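You operate a simulated robot arm through the tools that you are given. There is no shell and no other tool. Be economical: measure what you need, move in short steps, check, and stop when the job is done.

Carry out the task below with a simulated robot arm. There is one attempt and no reset: what you move stays moved.

TASK
Zero the dial on the setting block so that it shows 60 mm.
Fine: arm up and block back after. Set down upright: setting block.

The check looks at the end state, three seconds after you hand in, the way a careful person would. Anything else that was tipped, shoved, dropped, spilled or broken makes it a failure.

THE ROBOT
A 7-joint arm with a two-finger parallel gripper, fixed in place. Base frame: the origin is at the foot of the arm, x ahead of it, y to its left, z up; the work surface is at about z = 0. Units: cm, rad, N and s.
With the tool pointing down near the work surface it reaches from about 24 to 62 cm from the base axis. Its first joint turns from -1.152 to 1.152 rad. Payload 2.6 kg.
The TCP is the grasp point between the finger pads, 3 cm short of the fingertips. In the tool frame z runs along the fingers and y along their closing line. The gripper opens to 9.4 cm. The fingers are 2.8 cm wide and 1 cm thick; the gripper's body (5 by 9.6 cm) begins 5.5 cm behind the TCP.
Orientation is told as [roll, pitch, yaw] about the base's x, y, z axes, in that order, counted from this pose: with the fingers straight down and closing along the base's y, the tool's x points along the base's -x, its y along +y and its z along -z.

THE INTERFACE
- The arm moves only by the tool jog_arm. Its argument "plan" is one flat list of numbers, 7 for each row, row after row: the finger opening in cm, from 0 to 9.4, then the shift along the base's x, y, z in units of 20 mm (1.0 is 20 mm), then the turn, a rotation vector about the base's x, y, z in units of 6 degrees (1.0 is 6 degrees). In form: [fingers, x, y, z, rx, ry, rz, fingers, x, y, z, rx, ry, rz, ...]. A call has 1 to 12 rows; each row shifts and turns the commanded pose from where the row before left it. A call with a number of a shift or a turn outside -1 to 1 is refused whole. Rows are played at 5 a second. More than 5 cm and 0.15 rad between two rows, or a gripper value outside its range, and nothing of the call is played. Where a pose cannot be reached the arm comes as near as it can. A force on the tool above 90 N (or 10 N above the force at the start of the call, whichever is more), or a blocked arm, ends the call early, and 0.2 s more pass. The fingers move at their own pace (about 7.2 cm/s each) and stop on an object; they squeeze with about 32 N. The grip force told is the motor's: it shows also when the fingers shut on nothing. Time passes only in rows, and 0.2 s behind the last, so rows that do not move let the fingers close. It gives the time, the measured TCP pose, the force on the tool (base axes), the opening and the grip force at its end, in the units of the frame above (readings bear some noise), with the torque about the TCP (base axes, N m) and any sound that the robot's microphone picked up, and new pictures: "pictures" is both (left out), scene, wrist or none.
- Cameras (640 x 400 px; columns grow to the right, rows downward): "scene" is fixed at [4.7, 43.71, 57.41]; the picture's right is [-0.68, -0.74, 0.00], its down [-0.35, 0.32, -0.88] and it looks along [0.65, -0.59, -0.48] (base axes); focal length 332 px, centre (320, 200). "wrist" rides on the gripper at [7.6, 1.4, -10.3] in the tool frame; the picture's right is [-0.18, 0.98, 0.00], its down [-0.75, -0.14, -0.64] and it looks along [-0.63, -0.12, 0.77] (tool axes); focal length 243 px, centre (320, 200). There is no depth. A picture from a camera that has moved, and an enlarged one, comes with that camera's place and axes in the base frame and with its lens.
- close_up(camera, box): a new picture of the part [left, top, right, bottom] of that camera's present view, enlarged. No time passes.
- finish_job(): hands the job in; it is judged then, once.

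Go step by step. Nothing tells you positions but the pictures and the camera data: compare them with the known pose of the tool, close in by small moves and look again before you grip or let go. The budget is 120 turns and 200 pictures, counting those below and the enlarged ones. Unless the task says otherwise, let go and move clear before handing in, and close with one line.

The tools are called as a command line: name --argument value ..., lists and objects as JSON in quotes. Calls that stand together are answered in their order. jog_arm: Moves the arm, as the interface text tells. Its arguments: {"type":"object","properties":{"plan":{"type":"array","items":{"type":"number"}},"pictures":{"type":"string","enum":["both","scene","wrist","none"]}},"required":["plan"]} The other tools are called the same way: close_up (camera, box) takes an enlarged picture of a part of a camera's view; finish_job () hands the job in.

At the start:

```text
time_s: 0.0
eef_pos: [30.16, 12.87, 38.8]
orientation: [-0.001, 0.001, 0.002]
ft_force: [0.0, 0.2, 0.0]
moment: [-0.01, 0.0, 0.02]
opening: 9.4
grasp_force: 0.1
```

scene: 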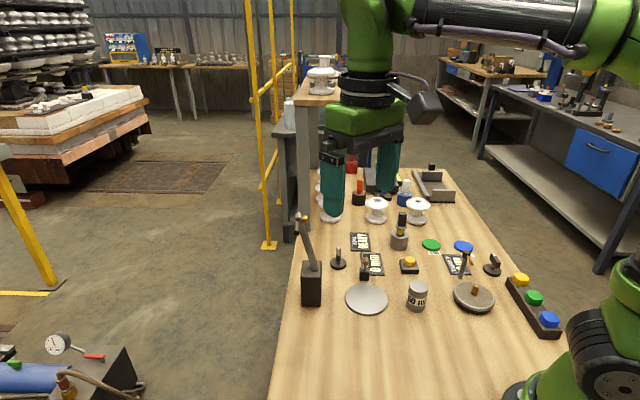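
wrist: 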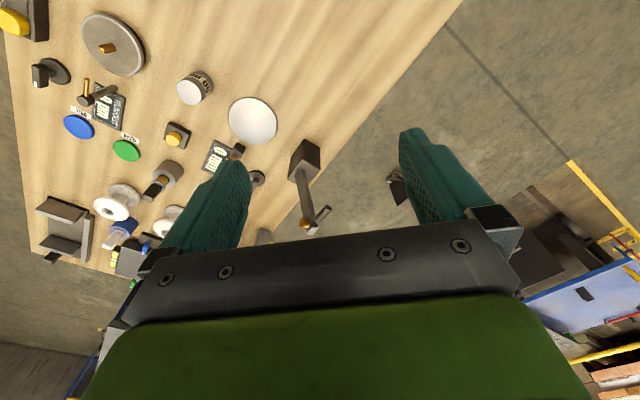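

I see a bench with several gauges, displays, buttons and a cylindrical block that may read "60 mm". I'll look closer before moving anything.

close_up --camera "scene" --box '[290, 220, 430, 320]'

close_up --camera "scene" --box '[390, 190, 570, 340]'

close_up --camera "scene" --box '[310, 150, 470, 260]'

close_up --camera "wrist" --box '[0, 0, 340, 270]'

```text
4.00 times, centred on (360, 270) of scene
camera zoom: at [4.7, 43.71, 57.41], right [-0.68, -0.74, 0.0], down [-0.35, 0.32, -0.88], along [0.65, -0.59, -0.48], focal length 1328 px, centre (160, -80)
```

zoom: 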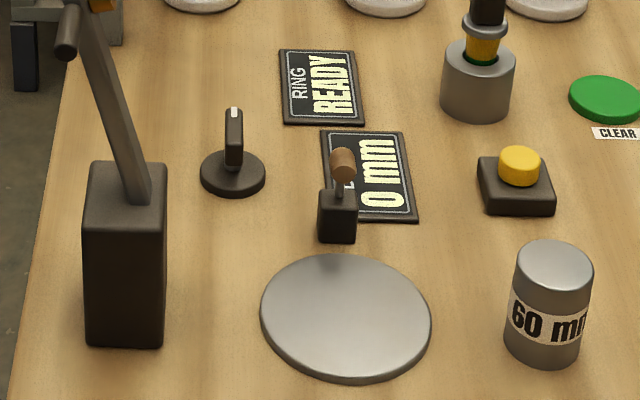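

```text
2.67 times, centred on (480, 265) of scene
camera zoom: at [4.7, 43.71, 57.41], right [-0.68, -0.74, 0.0], down [-0.35, 0.32, -0.88], along [0.65, -0.59, -0.48], focal length 885 px, centre (-107, 27)
```

zoom: 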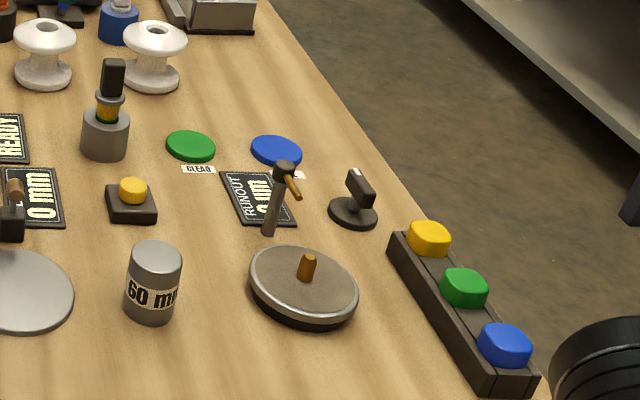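

```text
3.64 times, centred on (390, 205) of scene
camera zoom: at [4.7, 43.71, 57.41], right [-0.68, -0.74, 0.0], down [-0.35, 0.32, -0.88], along [0.65, -0.59, -0.48], focal length 1207 px, centre (66, 182)
```

zoom: 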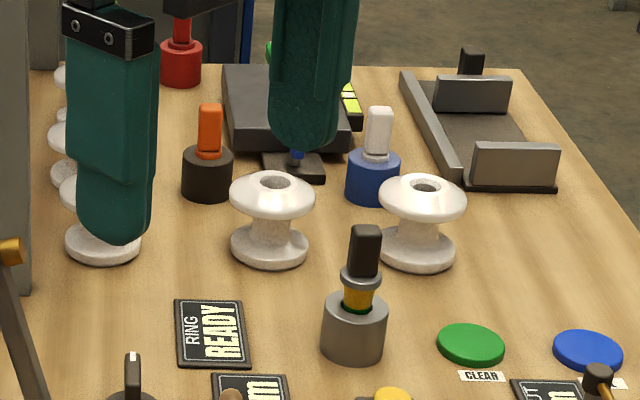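

```text
1.48 times, centred on (170, 135) of wrist
camera zoom: at [22.59, 14.38, 48.95], right [0.18, 0.98, 0.0], down [0.75, -0.14, 0.64], along [0.63, -0.12, -0.77], focal length 359 px, centre (542, 296)
```

zoom: 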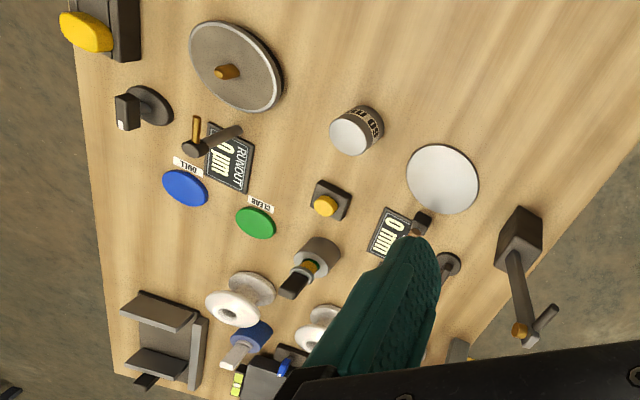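

The measuring arm hinges on the post near (44, 7) and stands raised, with its plate near (39, -2.4). The 60 mm block stands to the right of the plate in the scene view. I'll move in for a better view of the displays and controls.

jog_arm --plan '[9.4, -0.11, -0.4, -0.93, 0, 0, 0, 9.4, -0.11, -0.4, -0.93, 0, 0, 0, 9.4, -0.11, -0.4, -0.93, 0, 0, 0, 9.4, -0.11, -0.4, -0.93, 0, 0, 0, 9.4, -0.11, -0.4, -0.93, 0, 0, 0, 9.4, -0.11, -0.4, -0.93, 0, 0, 0, 9.4, -0.11, -0.4, -0.93, 0, 0, 0, 9.4, -0.11, -0.4, -0.93, 0, 0, 0, 9.4, -0.11, -0.4, -0.93, 0, 0, 0]'

```text
time_s: 2.0
eef_pos: [28.06, 5.74, 21.8]
orientation: [0.001, 0.0, 0.0]
ft_force: [-0.1, 0.7, -0.6]
moment: [0.0, -0.01, -0.03]
opening: 9.37
grasp_force: 0.1
camera wrist: at [20.6, 7.13, 32.02], right [0.18, 0.98, 0.0], down [0.75, -0.14, 0.64], along [0.63, -0.12, -0.77], focal length 243 px, centre (320, 200)
```

scene: 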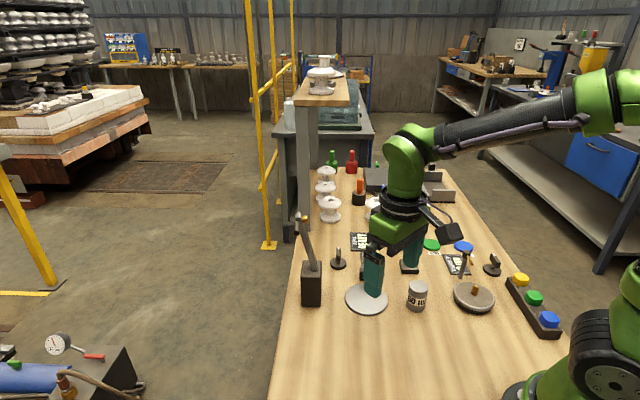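
wrist: 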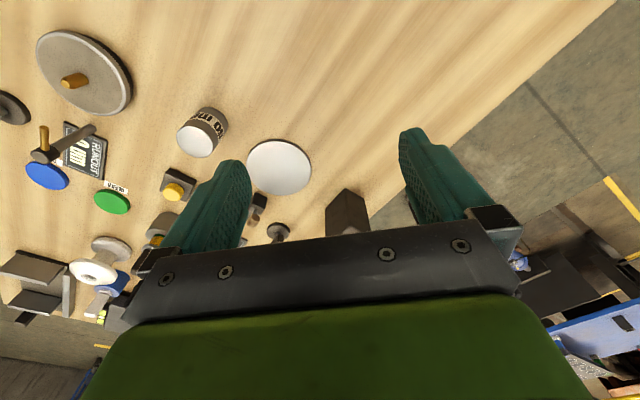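

The targets lie behind the fingers in the wrist view. I'll tilt the tool back and centre on the gauge.

jog_arm --plan '[9.4, 0, -0.9, 0, 0, -1, 0, 9.4, 0, -0.9, 0, 0, -1, 0, 9.4, 0, -0.9, 0, 0, -1, 0, 9.4, 0, -0.5, 0, 0, -1, 0]' --pictures "wrist"

```text
time_s: 3.0
eef_pos: [28.34, -0.65, 22.07]
orientation: [0.001, -0.421, 0.001]
ft_force: [0.2, 0.6, -0.4]
moment: [0.02, -0.02, 0.02]
opening: 9.39
grasp_force: 0.1
camera wrist: at [17.09, 0.75, 28.21], right [0.17, 0.98, 0.07], down [0.43, -0.14, 0.89], along [0.89, -0.12, -0.44], focal length 243 px, centre (320, 200)
```

wrist: 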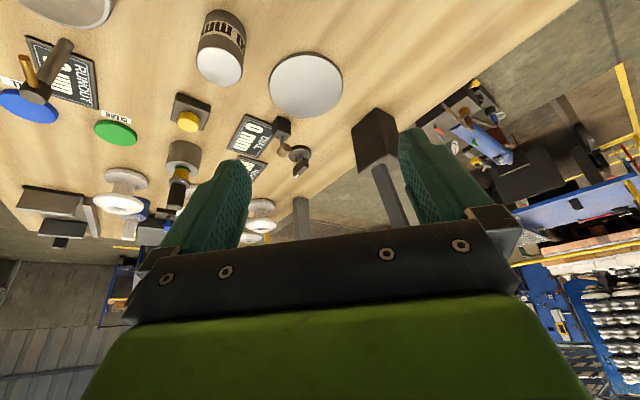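

close_up --camera "wrist" --box '[160, 30, 440, 205]'

close_up --camera "wrist" --box '[220, 90, 340, 180]'

close_up --camera "wrist" --box '[0, 20, 220, 160]'

close_up --camera "scene" --box '[280, 200, 360, 310]'

```text
2.29 times, centred on (300, 118) of wrist
camera zoom: at [17.09, 0.75, 28.21], right [0.17, 0.98, 0.07], down [0.43, -0.14, 0.89], along [0.89, -0.12, -0.44], focal length 555 px, centre (366, 389)
```

zoom: 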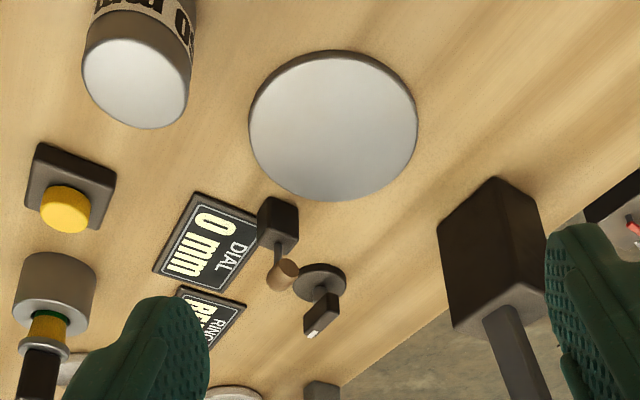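

```text
4.44 times, centred on (280, 135) of wrist
camera zoom: at [17.09, 0.75, 28.21], right [0.17, 0.98, 0.07], down [0.43, -0.14, 0.89], along [0.89, -0.12, -0.44], focal length 1078 px, centre (498, 489)
```

zoom: 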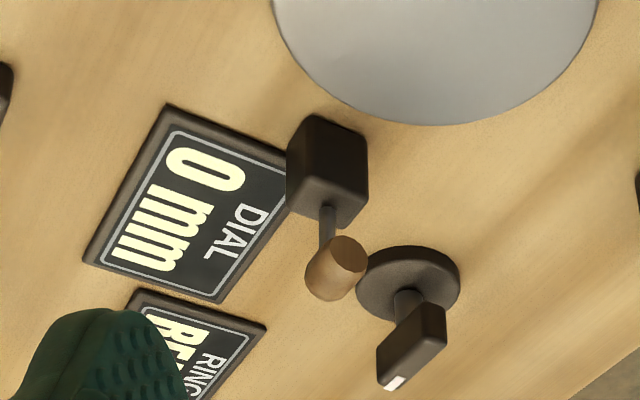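

```text
2.86 times, centred on (110, 90) of wrist
camera zoom: at [17.09, 0.75, 28.21], right [0.17, 0.98, 0.07], down [0.43, -0.14, 0.89], along [0.89, -0.12, -0.44], focal length 693 px, centre (920, 514)
```

zoom: 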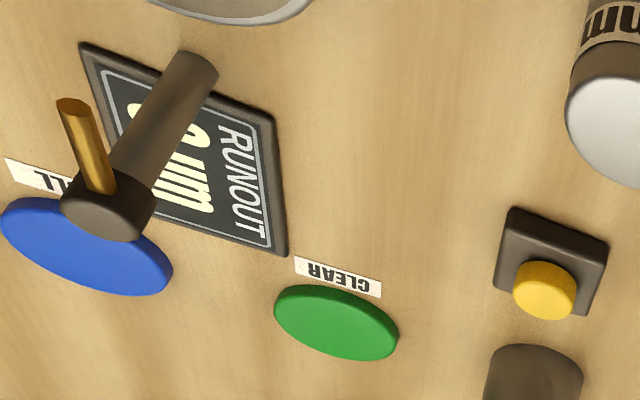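

```text
3.64 times, centred on (320, 255) of scene
camera zoom: at [4.71, 43.71, 57.41], right [-0.68, -0.74, 0.0], down [-0.35, 0.32, -0.88], along [0.65, -0.59, -0.48], focal length 1207 px, centre (320, 0)
```

zoom: 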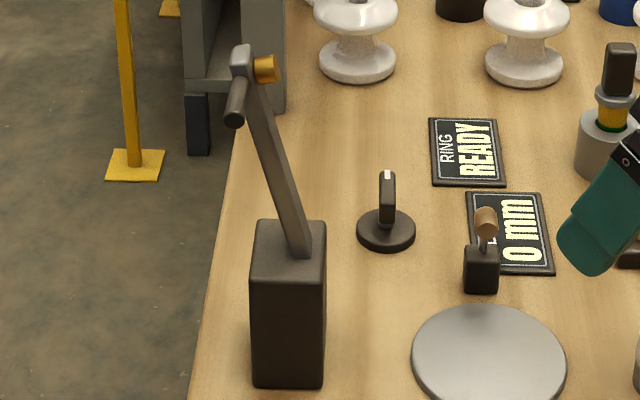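

Both displays are readable: DIAL shows 0 mm and RING shows READY. The block is about 4.4 cm across at roughly (30.7, -9.3), and the post's arm hinges down over the plate. I'll straighten the tool and go above the block.

jog_arm --plan '[8, 0.24, -0.87, -0.6, 0, 1, 0, 8, 0.24, -0.87, -0.6, 0, 1, 0, 8, 0.24, -0.87, -0.6, 0, 1, 0, 8, 0.24, -0.87, -0.6, 0, 1, 0, 8, 0.24, -0.87, -0.6, 0, 0, 0, 8, 0, 0, 0, 0, 0, 0]'

```text
time_s: 4.4
eef_pos: [30.84, -9.38, 15.91]
orientation: [-0.001, -0.001, 0.001]
ft_force: [0.1, 0.9, -1.0]
moment: [-0.01, -0.01, 0.01]
opening: 7.99
grasp_force: 0.0
camera wrist: at [23.17, -7.95, 26.23], right [0.18, 0.98, 0.0], down [0.75, -0.14, 0.64], along [0.63, -0.12, -0.77], focal length 243 px, centre (320, 200)
```

scene: 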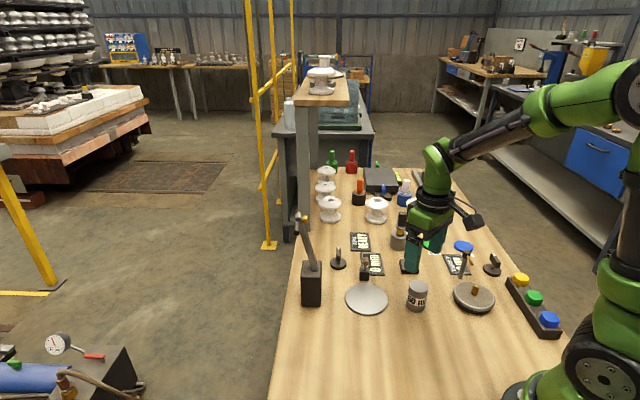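
wrist: 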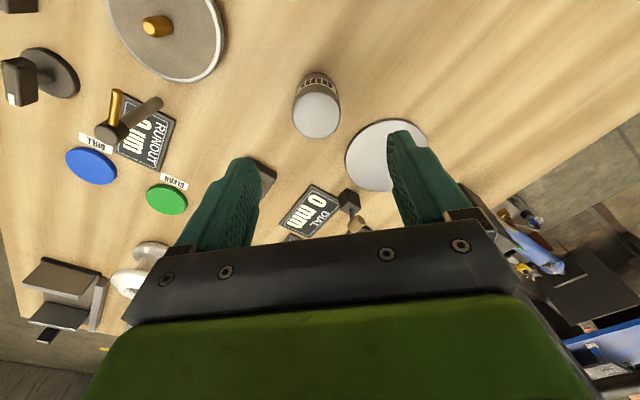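

The block's top is at about (30.6, -9.6). I'll descend around it.

jog_arm --plan '[8, -0.1, -0.1, -1, 0, 0, 0, 8, 0, 0, -1, 0, 0, 0, 8, 0, 0, -1, 0, 0, 0, 8, 0, 0, -1, 0, 0, 0, 8, 0, 0, -0.6, 0, 0, 0, 8, 0, 0, 0, 0, 0, 0]'

close_up --camera "scene" --box '[350, 220, 490, 320]'

```text
time_s: 5.8
eef_pos: [30.53, -9.56, 6.62]
orientation: [0.0, -0.001, 0.0]
ft_force: [0.4, -0.5, 0.1]
moment: [0.03, 0.0, 0.04]
opening: 8.0
grasp_force: 0.1
camera wrist: at [22.86, -8.2, 16.91], right [0.18, 0.98, 0.0], down [0.75, -0.14, 0.64], along [0.63, -0.12, -0.77], focal length 243 px, centre (320, 200)
```

scene: 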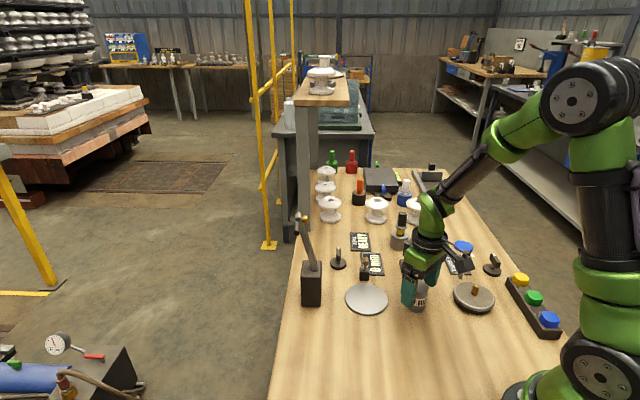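
wrist: 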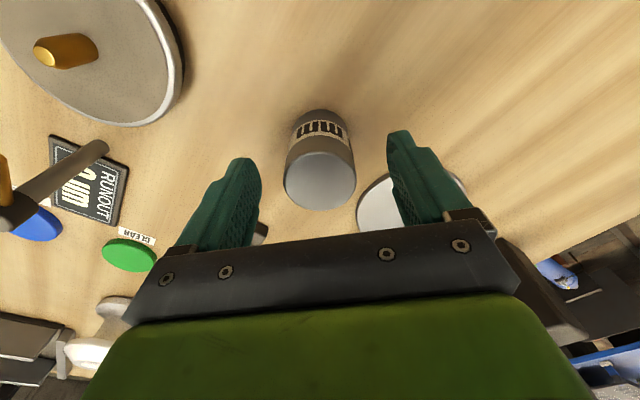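

```text
4.00 times, centred on (420, 270) of scene
camera zoom: at [4.7, 43.71, 57.41], right [-0.68, -0.74, 0.0], down [-0.35, 0.32, -0.88], along [0.65, -0.59, -0.48], focal length 1328 px, centre (-80, -80)
```

zoom: 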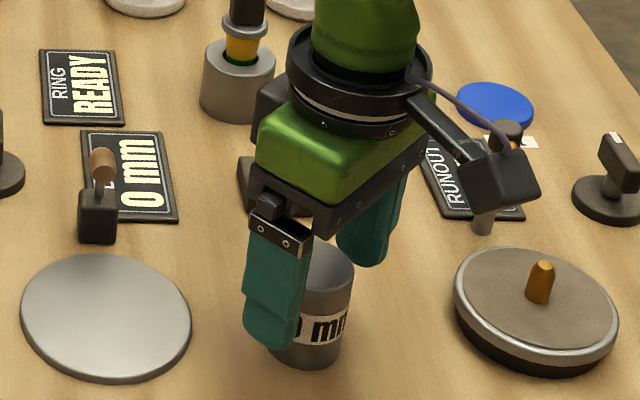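

The block is centred between the fingers. I'll lower to mid-height, close, then lift a little.

jog_arm --plan '[8, -0.05, -0.03, -0.7, 0, 0, 0, 8, 0, 0, -0.7, 0, 0, 0, 8, 0, 0, 0, 0, 0, 0, 4, 0, 0, 0, 0, 0, 0, 3, 0, 0, 0, 0, 0, 0, 3, 0, 0, 0, 0, 0, 0]' --pictures "wrist"

```text
time_s: 7.2
eef_pos: [30.42, -9.55, 3.92]
orientation: [-0.001, 0.0, 0.002]
ft_force: [1.3, -0.3, -0.8]
moment: [-0.06, 0.04, -0.01]
opening: 4.26
grasp_force: 31.9
camera wrist: at [22.8, -8.25, 14.16], right [0.18, 0.98, 0.0], down [0.75, -0.14, 0.64], along [0.63, -0.12, -0.77], focal length 243 px, centre (320, 200)
```

wrist: 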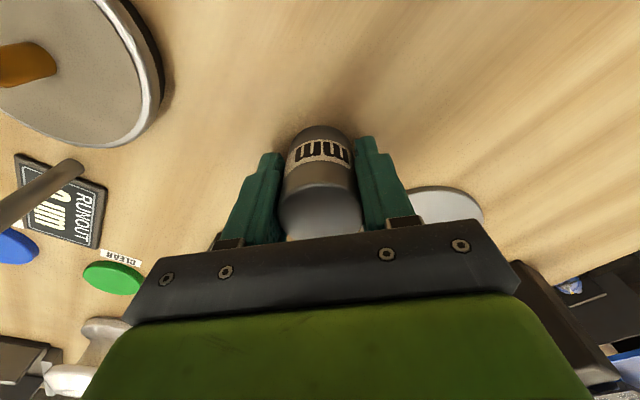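

Gripped (home TCP pose 30.42, -9.55, 3.92). I'll lift and carry it over the plate at about (39, -2.5).

jog_arm --plan '[3, 0, 0, 1, 0, 0, 0, 3, 0, 0, 1, 0, 0, 0, 3, 0, 0, 0.5, 0, 0, 0, 3, 0.86, 0.7, 0, 0, 0, 0, 3, 0.86, 0.7, 0, 0, 0, 0, 3, 0.86, 0.7, 0, 0, 0, 0, 3, 0.86, 0.7, 0, 0, 0, 0, 3, 0.86, 0.7, 0, 0, 0, 0, 3, 0, 0, 0, 0, 0, 0]'

close_up --camera "scene" --box '[300, 220, 440, 320]'

```text
time_s: 9.2
eef_pos: [39.04, -2.53, 8.92]
orientation: [-0.001, 0.0, 0.001]
ft_force: [-0.4, -0.6, -4.4]
moment: [-0.01, 0.0, 0.0]
opening: 4.21
grasp_force: 32.0
camera wrist: at [31.38, -1.15, 19.15], right [0.18, 0.98, 0.0], down [0.75, -0.14, 0.64], along [0.63, -0.12, -0.77], focal length 243 px, centre (320, 200)
```

scene: 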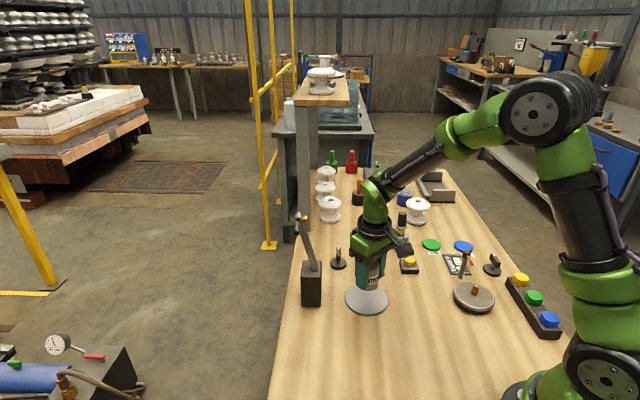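
wrist: 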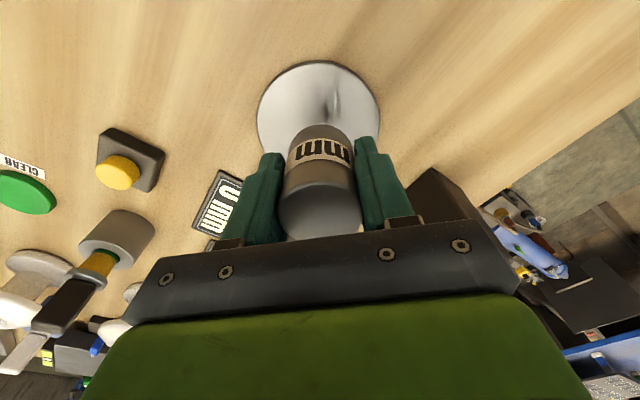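

```text
4.00 times, centred on (370, 270) of scene
camera zoom: at [4.71, 43.71, 57.41], right [-0.68, -0.74, 0.0], down [-0.35, 0.32, -0.88], along [0.65, -0.59, -0.48], focal length 1328 px, centre (120, -80)
```

zoom: 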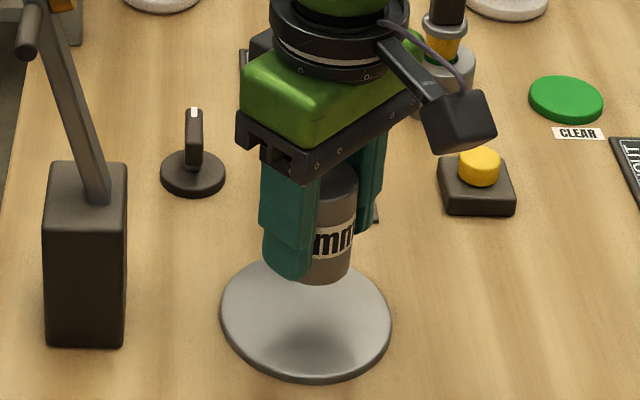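

The block is centred over the plate. I'll lower it until it makes contact.

jog_arm --plan '[3, 0, 0.03, -0.9, 0, 0, 0, 3, 0, 0, -0.9, 0, 0, 0, 3, 0, 0, -0.1, 0, 0, 0, 3, 0, 0, -0.05, 0, 0, 0, 3, 0, 0, -0.05, 0, 0, 0, 3, 0, 0, 0, 0, 0, 0]'

close_up --camera "scene" --box '[320, 250, 420, 320]'

```text
time_s: 10.6
eef_pos: [38.91, -2.49, 4.83]
orientation: [0.0, 0.001, -0.001]
ft_force: [-0.2, -0.1, -5.4]
moment: [0.0, 0.02, -0.03]
opening: 4.19
grasp_force: 31.6
camera wrist: at [31.32, -1.09, 15.13], right [0.18, 0.98, 0.0], down [0.75, -0.14, 0.64], along [0.63, -0.12, -0.77], focal length 243 px, centre (320, 200)
```

scene: 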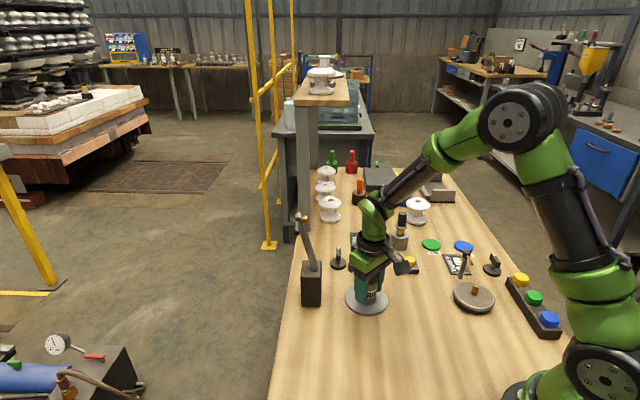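
wrist: 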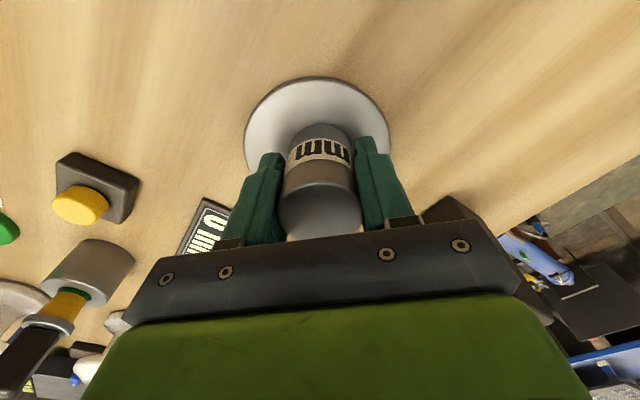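

```text
5.71 times, centred on (370, 285) of scene
camera zoom: at [4.71, 43.71, 57.41], right [-0.68, -0.74, 0.0], down [-0.35, 0.32, -0.88], along [0.65, -0.59, -0.48], focal length 1897 px, centre (34, -286)
```

zoom: 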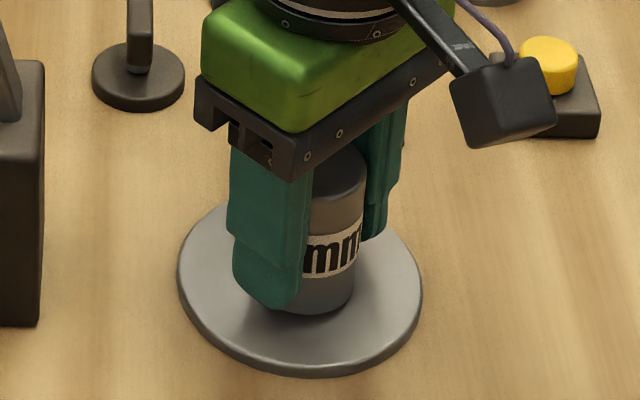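

Not in contact yet, so I'll continue down in 1 mm steps.

jog_arm --plan '[3, 0, 0, -0.05, 0, 0, 0, 3, 0, 0, 0, 0, 0, 0, 3, 0, 0, -0.05, 0, 0, 0, 3, 0, 0, 0, 0, 0, 0]' --pictures "none"

```text
time_s: 11.6
eef_pos: [39.08, -2.56, 4.78]
orientation: [0.0, 0.0, 0.002]
ft_force: [-0.6, -0.3, -4.2]
moment: [-0.01, -0.03, -0.01]
opening: 4.22
grasp_force: 31.6
```

jog_arm --plan '[3, 0, 0, -0.05, 0, 0, 0, 3, 0, 0, 0, 0, 0, 0, 3, 0, 0, -0.05, 0, 0, 0, 3, 0, 0, 0, 0, 0, 0]' --pictures "none"

```text
time_s: 12.6
eef_pos: [38.94, -2.54, 4.66]
orientation: [-0.001, 0.0, 0.001]
ft_force: [0.1, -0.1, -4.2]
moment: [0.06, 0.03, 0.0]
opening: 4.2
grasp_force: 31.8
```

jog_arm --plan '[3, 0, 0, -0.05, 0, 0, 0, 3, 0, 0, 0, 0, 0, 0, 3, 0, 0, -0.05, 0, 0, 0, 3, 0, 0, 0, 0, 0, 0]' --pictures "none"

```text
time_s: 13.6
eef_pos: [39.19, -2.67, 4.52]
orientation: [0.001, -0.004, 0.001]
ft_force: [1.2, 3.7, 20.9]
moment: [-0.11, -0.01, 0.03]
opening: 4.1
grasp_force: 31.7
```

Contact (fz +21 N), so the plate top is at about z = 0.6. I'll release and rise straight up.

jog_arm --plan '[3, 0, 0, 0.03, 0, 0, 0, 7, 0, 0, 0, 0, 0, 0, 7, 0, 0, 0, 0, 0, 0, 7, 0, 0, 1, 0, 0, 0, 7, 0, 0, 1, 0, 0, 0, 7, 0, 0, 1, 0, 0, 0, 7, -0.5, -0.5, 1, 0, 0, 0, 7, -1, -0.5, 1, 0, 0, 0, 7, -1, -0.5, 1, 0, 0, 0, 7, 0, 0, 1, 0, 0, 0, 7, 0, 0, 1, 0, 0, 0]'

close_up --camera "scene" --box '[290, 200, 430, 320]'

```text
time_s: 16.0
eef_pos: [33.99, -5.39, 20.43]
orientation: [0.0, 0.0, -0.002]
ft_force: [-0.2, -0.2, -0.2]
moment: [0.01, 0.0, 0.01]
opening: 7.01
grasp_force: 0.1
camera wrist: at [26.28, -3.99, 30.64], right [0.18, 0.98, 0.0], down [0.75, -0.14, 0.64], along [0.63, -0.12, -0.77], focal length 243 px, centre (320, 200)
```

scene: 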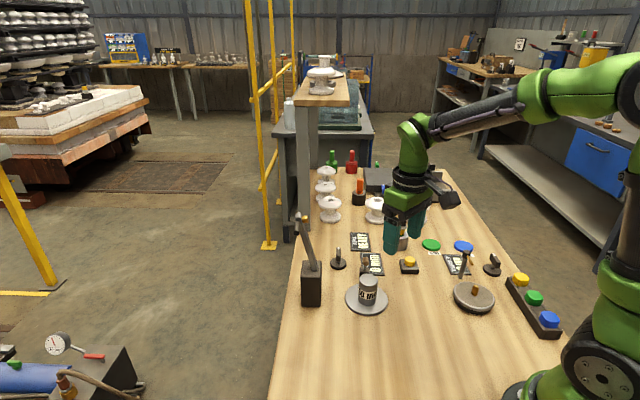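
wrist: 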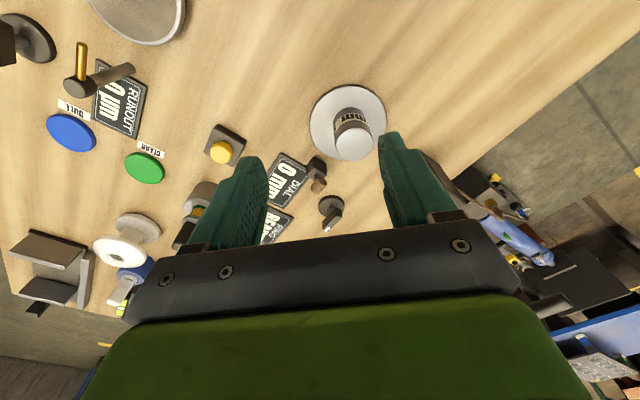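

```text
3.33 times, centred on (360, 260) of scene
camera zoom: at [4.7, 43.71, 57.41], right [-0.68, -0.74, 0.0], down [-0.35, 0.32, -0.88], along [0.65, -0.59, -0.48], focal length 1107 px, centre (187, 0)
```

zoom: 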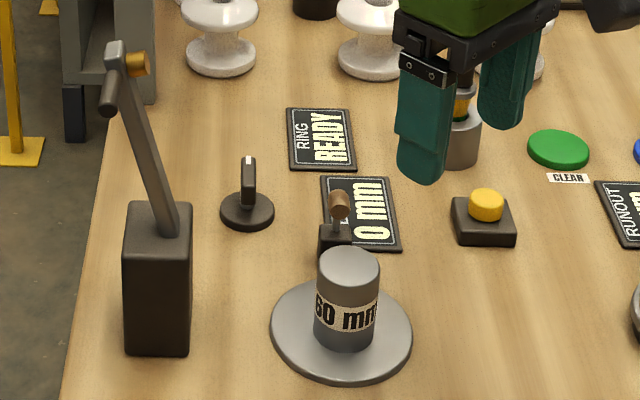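

The block is standing upright on the plate. Next I need the exact geometry of the raised arm and its handle, so I'll take a raised, tilted view.

jog_arm --plan '[9.4, -0.6, 1, 1, 0, -1, 0, 9.4, -0.6, 1, 1, 0, -1, 0, 9.4, -0.6, 1, 1, 0, -1, 0, 9.4, -0.6, 1, 1, 0, -1, 0, 9.4, 0, 0.7, 0, 0, 0, 0, 9.4, 0, 0, 0, 0, 0, 0]' --pictures "wrist"

close_up --camera "wrist" --box '[240, 60, 440, 260]'

```text
time_s: 17.4
eef_pos: [29.03, 3.89, 28.38]
orientation: [-0.001, -0.419, 0.001]
ft_force: [0.1, -0.4, 0.3]
moment: [0.01, 0.01, -0.02]
opening: 9.38
grasp_force: 0.1
camera wrist: at [17.95, 5.29, 34.62], right [0.17, 0.98, 0.07], down [0.43, -0.14, 0.89], along [0.89, -0.12, -0.44], focal length 243 px, centre (320, 200)
```

wrist: 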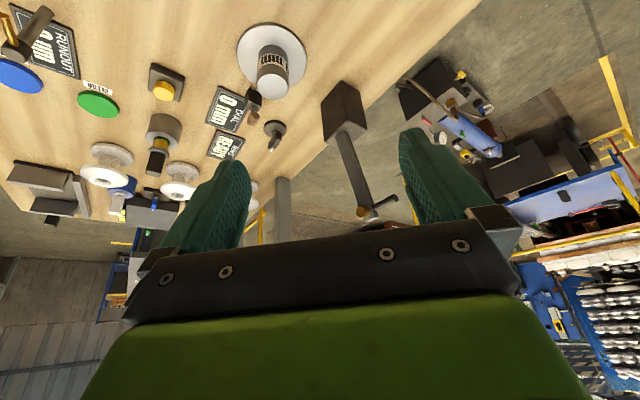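

```text
2.00 times, centred on (340, 160) of wrist
camera zoom: at [17.95, 5.29, 34.62], right [0.17, 0.98, 0.07], down [0.43, -0.14, 0.89], along [0.89, -0.12, -0.44], focal length 485 px, centre (280, 280)
```

zoom: 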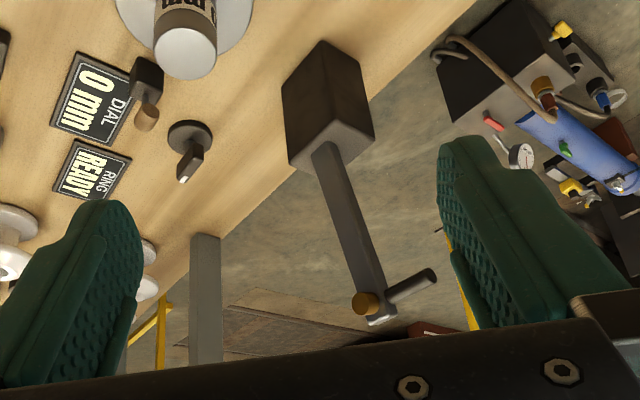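

The geometry is now clear. The hinge is at about (48.3, 5.6, 8.8), the arm is about 12.3 cm long and leans roughly 15° past vertical, and the handle centre is at about (48.8, 9.8, 20.8). I'll straighten, yaw the fingers across the handle, and go above it.

jog_arm --plan '[6, 0.82, 0.25, 0.4, 0, 1, 0, 6, 0.82, 0.25, 0.4, 0, 1, 0, 6, 0.82, 0.25, 0, 0, 1, 0, 6, 0.82, 0.25, 0, 0, 1, 0, 6, 0.82, 0.25, 0, 0, 0, -1, 6, 0.82, 0.25, 0, 0, 0, -1, 6, 0.82, 0.25, 0, 0, 0, -1, 6, 0.82, 0.25, 0, 0, 0, -1, 6, 0.82, 0.25, 0, 0, 0, -1, 6, 0.82, 0.25, 0, 0, 0, -1, 6, 0.82, 0.25, 0, 0, 0, -1, 6, 0.82, 0.25, 0, 0, 0, -1]'

close_up --camera "scene" --box '[250, 140, 410, 260]'

```text
time_s: 20.0
eef_pos: [48.93, 9.84, 30.1]
orientation: [0.0, 0.001, -0.839]
ft_force: [0.5, 0.3, -0.4]
moment: [0.01, -0.03, -0.01]
opening: 6.0
grasp_force: 0.1
camera wrist: at [44.86, 16.53, 40.26], right [0.85, 0.52, 0.0], down [0.4, -0.65, 0.64], along [0.33, -0.55, -0.77], focal length 243 px, centre (320, 200)
```

scene: 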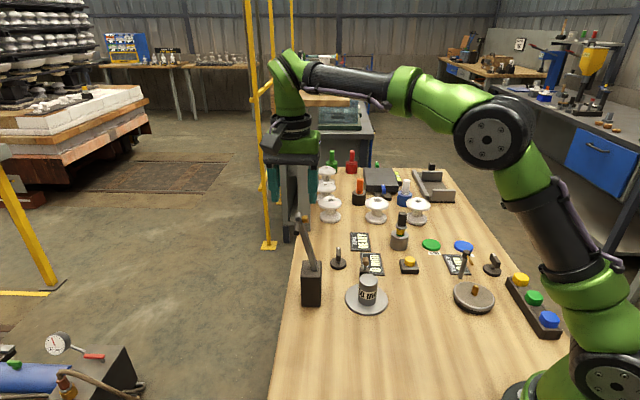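
wrist: 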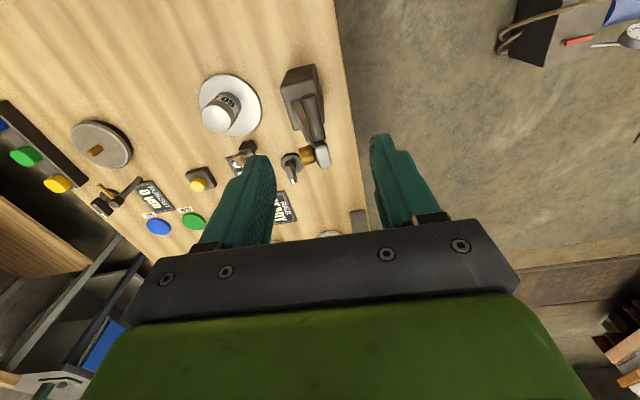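

```text
3.33 times, centred on (330, 200) of scene
camera zoom: at [4.7, 43.71, 57.41], right [-0.68, -0.74, 0.0], down [-0.35, 0.32, -0.88], along [0.65, -0.59, -0.48], focal length 1107 px, centre (287, 200)
```

zoom: 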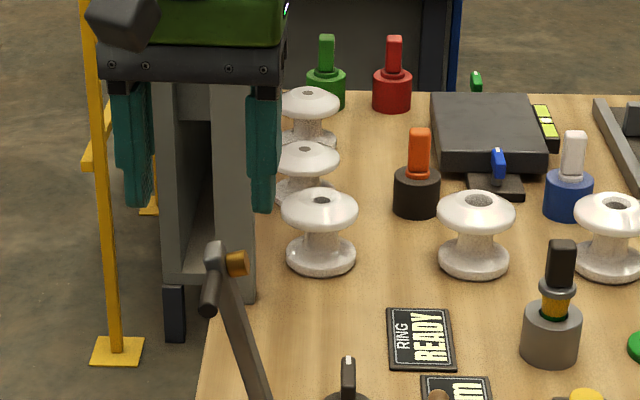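

The fingers straddle the handle from above, with the handle slightly to the plate side. I'll lower partway and check from the wrist camera.

jog_arm --plan '[6, -0.1, -0.1, -0.8, 0, 0, 0, 6, 0, 0, -0.8, 0, 0, 0, 6, 0, 0, -0.8, 0, 0, 0, 6, 0, 0, 0, 0, 0, 0]' --pictures "none"

close_up --camera "wrist" --box '[220, 80, 420, 230]'

close_up --camera "scene" --box '[250, 150, 370, 240]'

```text
time_s: 21.0
eef_pos: [48.63, 9.7, 25.14]
orientation: [0.001, 0.0, -0.836]
ft_force: [0.2, -0.4, 0.5]
moment: [-0.01, 0.0, 0.02]
opening: 6.0
grasp_force: 0.0
```

```text
2.67 times, centred on (320, 155) of wrist
camera zoom: at [44.58, 16.34, 35.42], right [0.85, 0.52, 0.0], down [0.4, -0.65, 0.64], along [0.34, -0.55, -0.77], focal length 647 px, centre (320, 320)
```

zoom: 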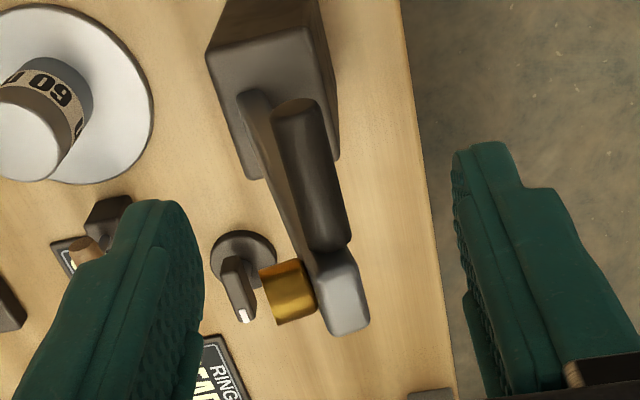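

```text
4.44 times, centred on (310, 195) of scene
camera zoom: at [4.7, 43.71, 57.41], right [-0.68, -0.74, 0.0], down [-0.35, 0.32, -0.88], along [0.65, -0.59, -0.48], focal length 1475 px, centre (364, 222)
```

zoom: 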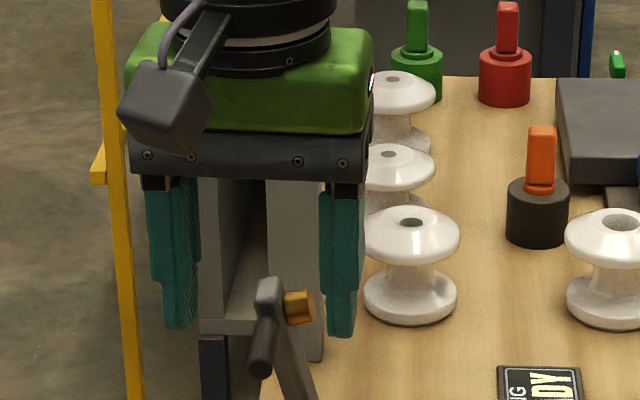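

The handle runs from about (49.8, 8.4) to (47.15, 11.1) at z ≈ 20.9. I'll shift slightly outboard, lower so the lower part of the fingers surrounds it, and close.

jog_arm --plan '[6, -0.16, 0.16, -0.7, 0, 0, 0, 6, 0, 0, -0.7, 0, 0, 0, 6, 0, 0, 0, 0, 0, 0, 3, 0, 0, 0, 0, 0, 0, 2, 0, 0, 0, 0, 0, 0]' --pictures "none"

close_up --camera "wrist" --box '[220, 80, 420, 230]'

close_up --camera "scene" --box '[250, 170, 370, 260]'

```text
time_s: 22.2
eef_pos: [48.25, 10.05, 22.58]
orientation: [-0.001, 0.0, -0.839]
ft_force: [0.1, -0.6, 0.2]
moment: [0.0, -0.02, -0.01]
opening: 2.01
grasp_force: 0.1
```

```text
2.67 times, centred on (320, 155) of wrist
camera zoom: at [44.19, 16.69, 32.7], right [0.85, 0.52, 0.0], down [0.4, -0.65, 0.64], along [0.33, -0.55, -0.77], focal length 647 px, centre (320, 320)
```

zoom: 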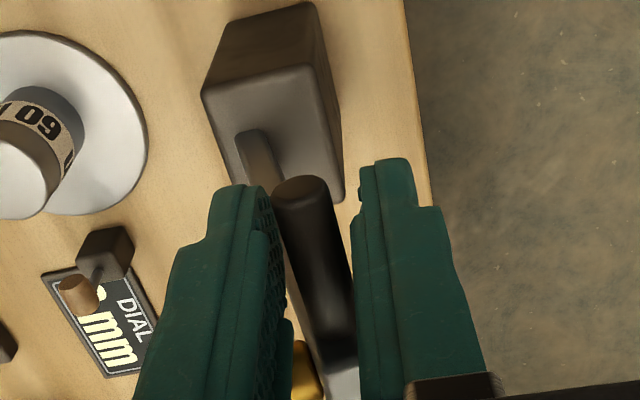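

```text
4.44 times, centred on (310, 215) of scene
camera zoom: at [4.7, 43.71, 57.41], right [-0.68, -0.74, 0.0], down [-0.35, 0.32, -0.88], along [0.65, -0.59, -0.48], focal length 1475 px, centre (364, 133)
```

zoom: 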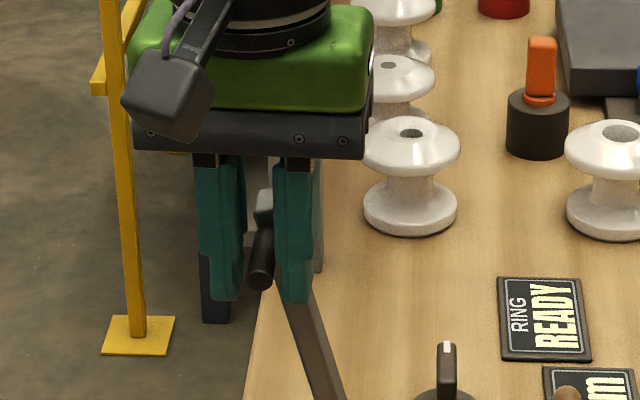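

The handle sits between the pads. I'll grip it and follow the first part of the arc, watching forces.

jog_arm --plan '[0.5, 0, 0, 0, 0, 0, 0, 0.5, 0, 0, 0, 0, 0, 0, 0.5, -0.695, -0.666, 0.16, 0, 0, 0, 0.5, -0.706, -0.676, 0.01, 0, 0, 0, 0.5, -0.698, -0.669, -0.145, 0, 0, 0]' --pictures "scene"

```text
time_s: 23.4
eef_pos: [44.05, 6.1, 22.57]
orientation: [0.003, 0.0, -0.837]
ft_force: [-5.6, 4.9, 8.8]
moment: [-0.49, -0.71, 1.27]
opening: 1.26
grasp_force: 44.6
```

scene: 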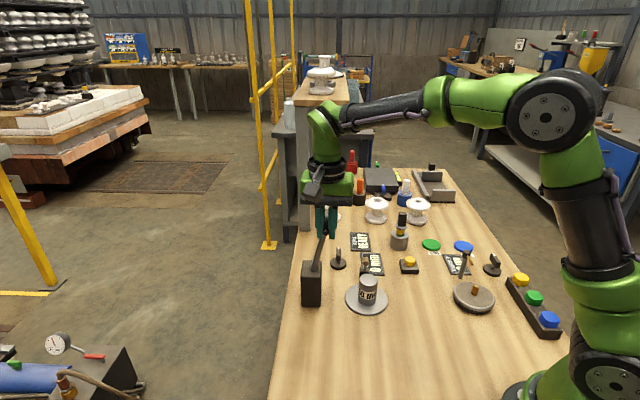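

The arm is following with light forces, so I'll continue the arc.

jog_arm --plan '[0.5, -0.673, -0.645, -0.295, 0, 0, 0, 0.5, -0.634, -0.607, -0.44, 0, 0, 0, 0.5, -0.572, -0.549, -0.565, 0, 0, 0]' --pictures "none"

close_up --camera "scene" --box '[290, 200, 430, 320]'

```text
time_s: 24.2
eef_pos: [40.35, 2.08, 19.78]
orientation: [-0.001, -0.006, -0.835]
ft_force: [20.3, -6.5, -11.3]
moment: [-0.22, -0.53, 1.26]
opening: 1.25
grasp_force: 45.2
```

```text
3.33 times, centred on (360, 260) of scene
camera zoom: at [4.72, 43.71, 57.41], right [-0.68, -0.74, 0.0], down [-0.35, 0.32, -0.88], along [0.65, -0.59, -0.48], focal length 1107 px, centre (187, 0)
```

zoom: 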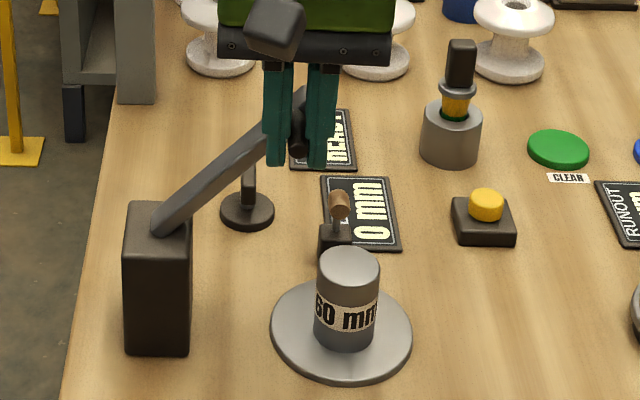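

It's tracking well, with slight side and radial loads. I'll correct for those and continue down to about 23°.

jog_arm --plan '[0.5, -0.404, -0.503, -0.73, 0, 0, 0, 0.5, -0.351, -0.424, -0.8, 0, 0, 0, 0.5, -0.298, -0.324, -0.87, 0, 0, 0]' --pictures "none"

close_up --camera "scene" --box '[290, 200, 430, 320]'

```text
time_s: 25.0
eef_pos: [37.91, -0.02, 14.96]
orientation: [-0.007, 0.009, -0.838]
ft_force: [-34.4, -9.0, 11.5]
moment: [-0.15, 0.1, 1.22]
opening: 1.3
grasp_force: 45.3
```

```text
3.33 times, centred on (360, 260) of scene
camera zoom: at [4.69, 43.71, 57.41], right [-0.68, -0.74, 0.0], down [-0.35, 0.32, -0.88], along [0.65, -0.59, -0.48], focal length 1107 px, centre (187, 0)
```

zoom: 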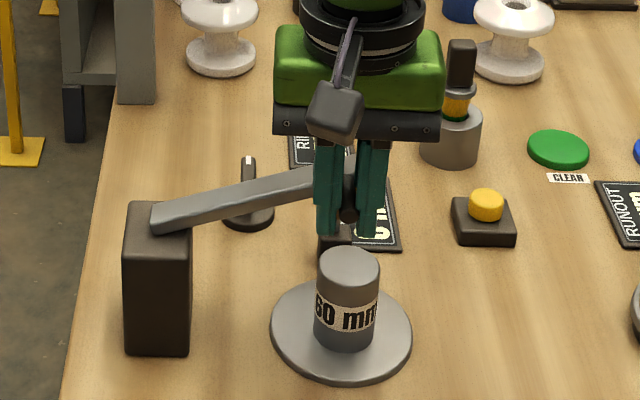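

The load now pulls outward along the arm, so I'll relax that way and go further down slowly.

jog_arm --plan '[0.5, -0.25, -0.12, -0.4, 0, 0, 0, 0.5, -0.18, -0.14, -0.6, 0, 0, 0, 0.5, -0.1, -0.1, -0.5, 0, 0, 0]' --pictures "none"

close_up --camera "scene" --box '[290, 200, 430, 320]'

```text
time_s: 25.8
eef_pos: [37.44, -0.42, 12.18]
orientation: [0.01, -0.002, -0.832]
ft_force: [13.1, 16.0, -3.3]
moment: [0.0, -0.34, 1.28]
opening: 1.25
grasp_force: 44.7
```

```text
3.33 times, centred on (360, 260) of scene
camera zoom: at [4.71, 43.71, 57.41], right [-0.68, -0.74, 0.0], down [-0.35, 0.32, -0.88], along [0.65, -0.59, -0.48], focal length 1107 px, centre (187, 0)
```

zoom: 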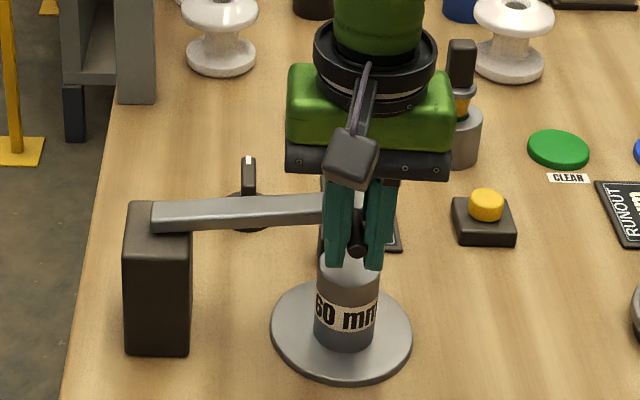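

Nearly down. I'll use small vertical steps until contact.

jog_arm --plan '[0.5, 0.07, 0.07, -0.15, 0, 0, 0, 0.5, 0, 0, -0.15, 0, 0, 0, 0.5, 0, 0, 0, 0, 0, 0]' --pictures "wrist"

```text
time_s: 26.6
eef_pos: [37.39, -0.49, 11.5]
orientation: [0.004, -0.001, -0.831]
ft_force: [19.1, 19.4, -3.3]
moment: [-0.05, -0.49, 1.28]
opening: 1.27
grasp_force: 44.6
camera wrist: at [33.27, 5.98, 21.79], right [0.85, 0.53, 0.0], down [0.4, -0.65, 0.64], along [0.34, -0.55, -0.77], focal length 243 px, centre (320, 200)
```

wrist: 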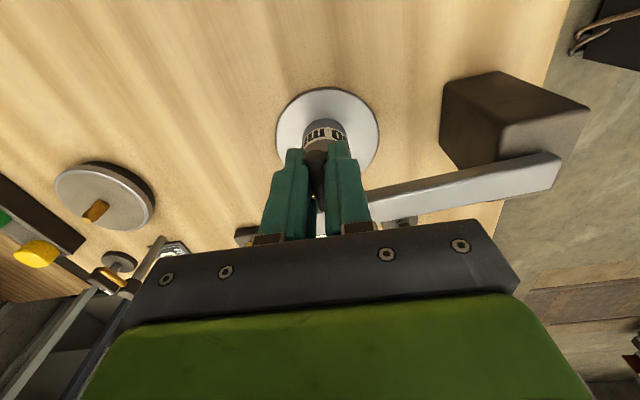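

jog_arm --plan '[0.5, 0.12, 0.12, -0.15, 0, 0, 0, 0.5, 0.03, 0.03, -0.15, 0, 0, 0, 0.5, 0, 0, 0, 0, 0, 0]' --pictures "none"

close_up --camera "scene" --box '[310, 220, 410, 310]'

```text
time_s: 27.4
eef_pos: [37.28, -0.67, 10.68]
orientation: [-0.006, 0.003, -0.84]
ft_force: [-8.7, -1.9, -1.1]
moment: [-0.14, -0.05, 1.33]
opening: 1.29
grasp_force: 45.5
```

```text
4.44 times, centred on (360, 265) of scene
camera zoom: at [4.7, 43.7, 57.41], right [-0.68, -0.74, 0.0], down [-0.35, 0.32, -0.88], along [0.65, -0.59, -0.48], focal length 1475 px, centre (142, -89)
```

zoom: 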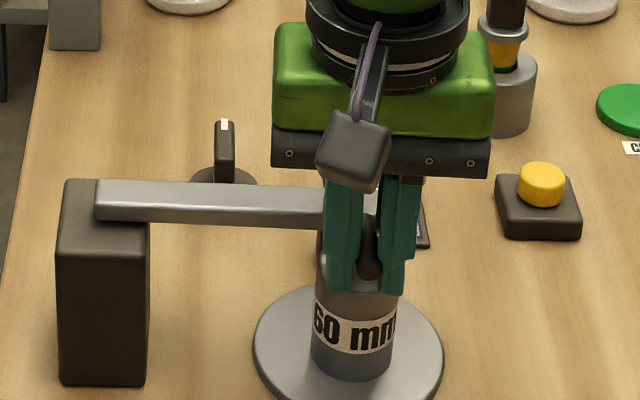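

jog_arm --plan '[0.5, 0, 0, -0.1, 0, 0, 0, 0.5, 0, 0, -0.1, 0, 0, 0, 0.5, 0, 0, 0, 0, 0, 0]' --pictures "none"

close_up --camera "scene" --box '[310, 220, 410, 310]'

```text
time_s: 28.2
eef_pos: [37.4, -0.57, 10.3]
orientation: [-0.007, 0.002, -0.839]
ft_force: [-23.6, -19.3, -1.5]
moment: [0.3, 0.67, 1.26]
opening: 1.27
grasp_force: 45.0
```

```text
4.44 times, centred on (360, 265) of scene
camera zoom: at [4.71, 43.7, 57.41], right [-0.68, -0.74, 0.0], down [-0.35, 0.32, -0.88], along [0.65, -0.59, -0.48], focal length 1475 px, centre (142, -89)
```

zoom: 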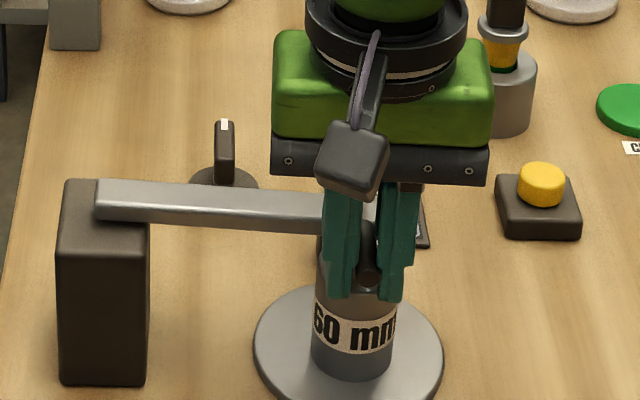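

The arm seems to have stopped moving, so the stylus is probably on the block. I'll relieve the side load, release, and rise.

jog_arm --plan '[0.5, -0.1, -0.08, 0, 0, 0, 0, 0.5, 0, 0, 0, 0, 0, 0, 3, 0, 0, 0, 0, 0, 0, 3, 0, 0, 0, 0, 0, 0, 3, 0, 0, 0.8, 0, 0, 0, 3, 0, 0, 1, 0, 0, 0, 3, -0.5, 0.5, 1, 0, 0, 0, 3, -1, 0, 1, 0, 0, 0, 3, -1, 0, 1, 0, 0, 0, 3, -1, 0, 1, 0, 0, 0]'

close_up --camera "scene" --box '[290, 220, 430, 320]'

```text
time_s: 30.4
eef_pos: [30.34, 0.49, 22.14]
orientation: [-0.001, 0.001, -0.837]
ft_force: [-0.2, 0.0, 0.0]
moment: [0.01, 0.01, 0.01]
opening: 3.0
grasp_force: 0.0
camera wrist: at [26.32, 7.08, 32.29], right [0.85, 0.52, 0.0], down [0.4, -0.65, 0.64], along [0.33, -0.55, -0.77], focal length 243 px, centre (320, 200)
```

scene: 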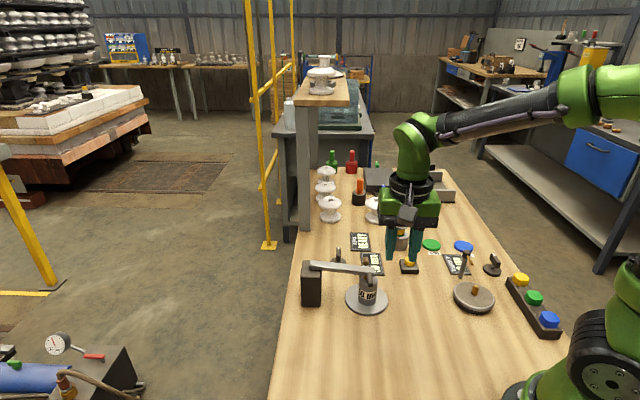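
wrist: 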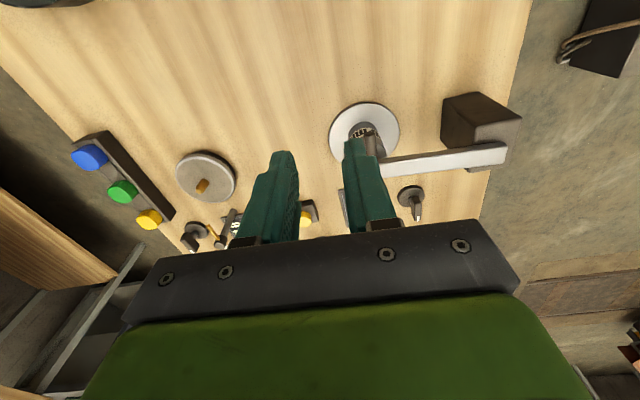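

```text
4.00 times, centred on (360, 270) of scene
camera zoom: at [4.71, 43.71, 57.41], right [-0.68, -0.74, 0.0], down [-0.35, 0.32, -0.88], along [0.65, -0.59, -0.48], focal length 1328 px, centre (160, -80)
```

zoom: 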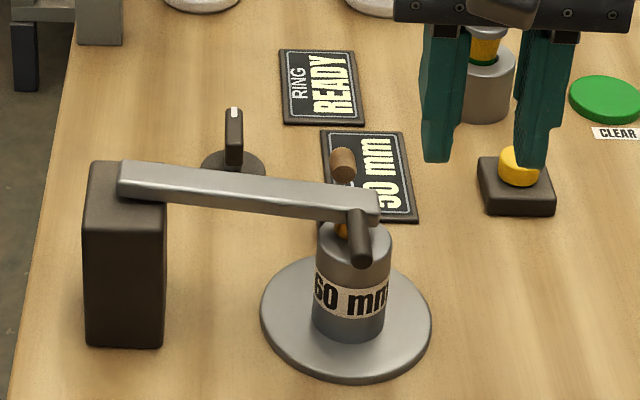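

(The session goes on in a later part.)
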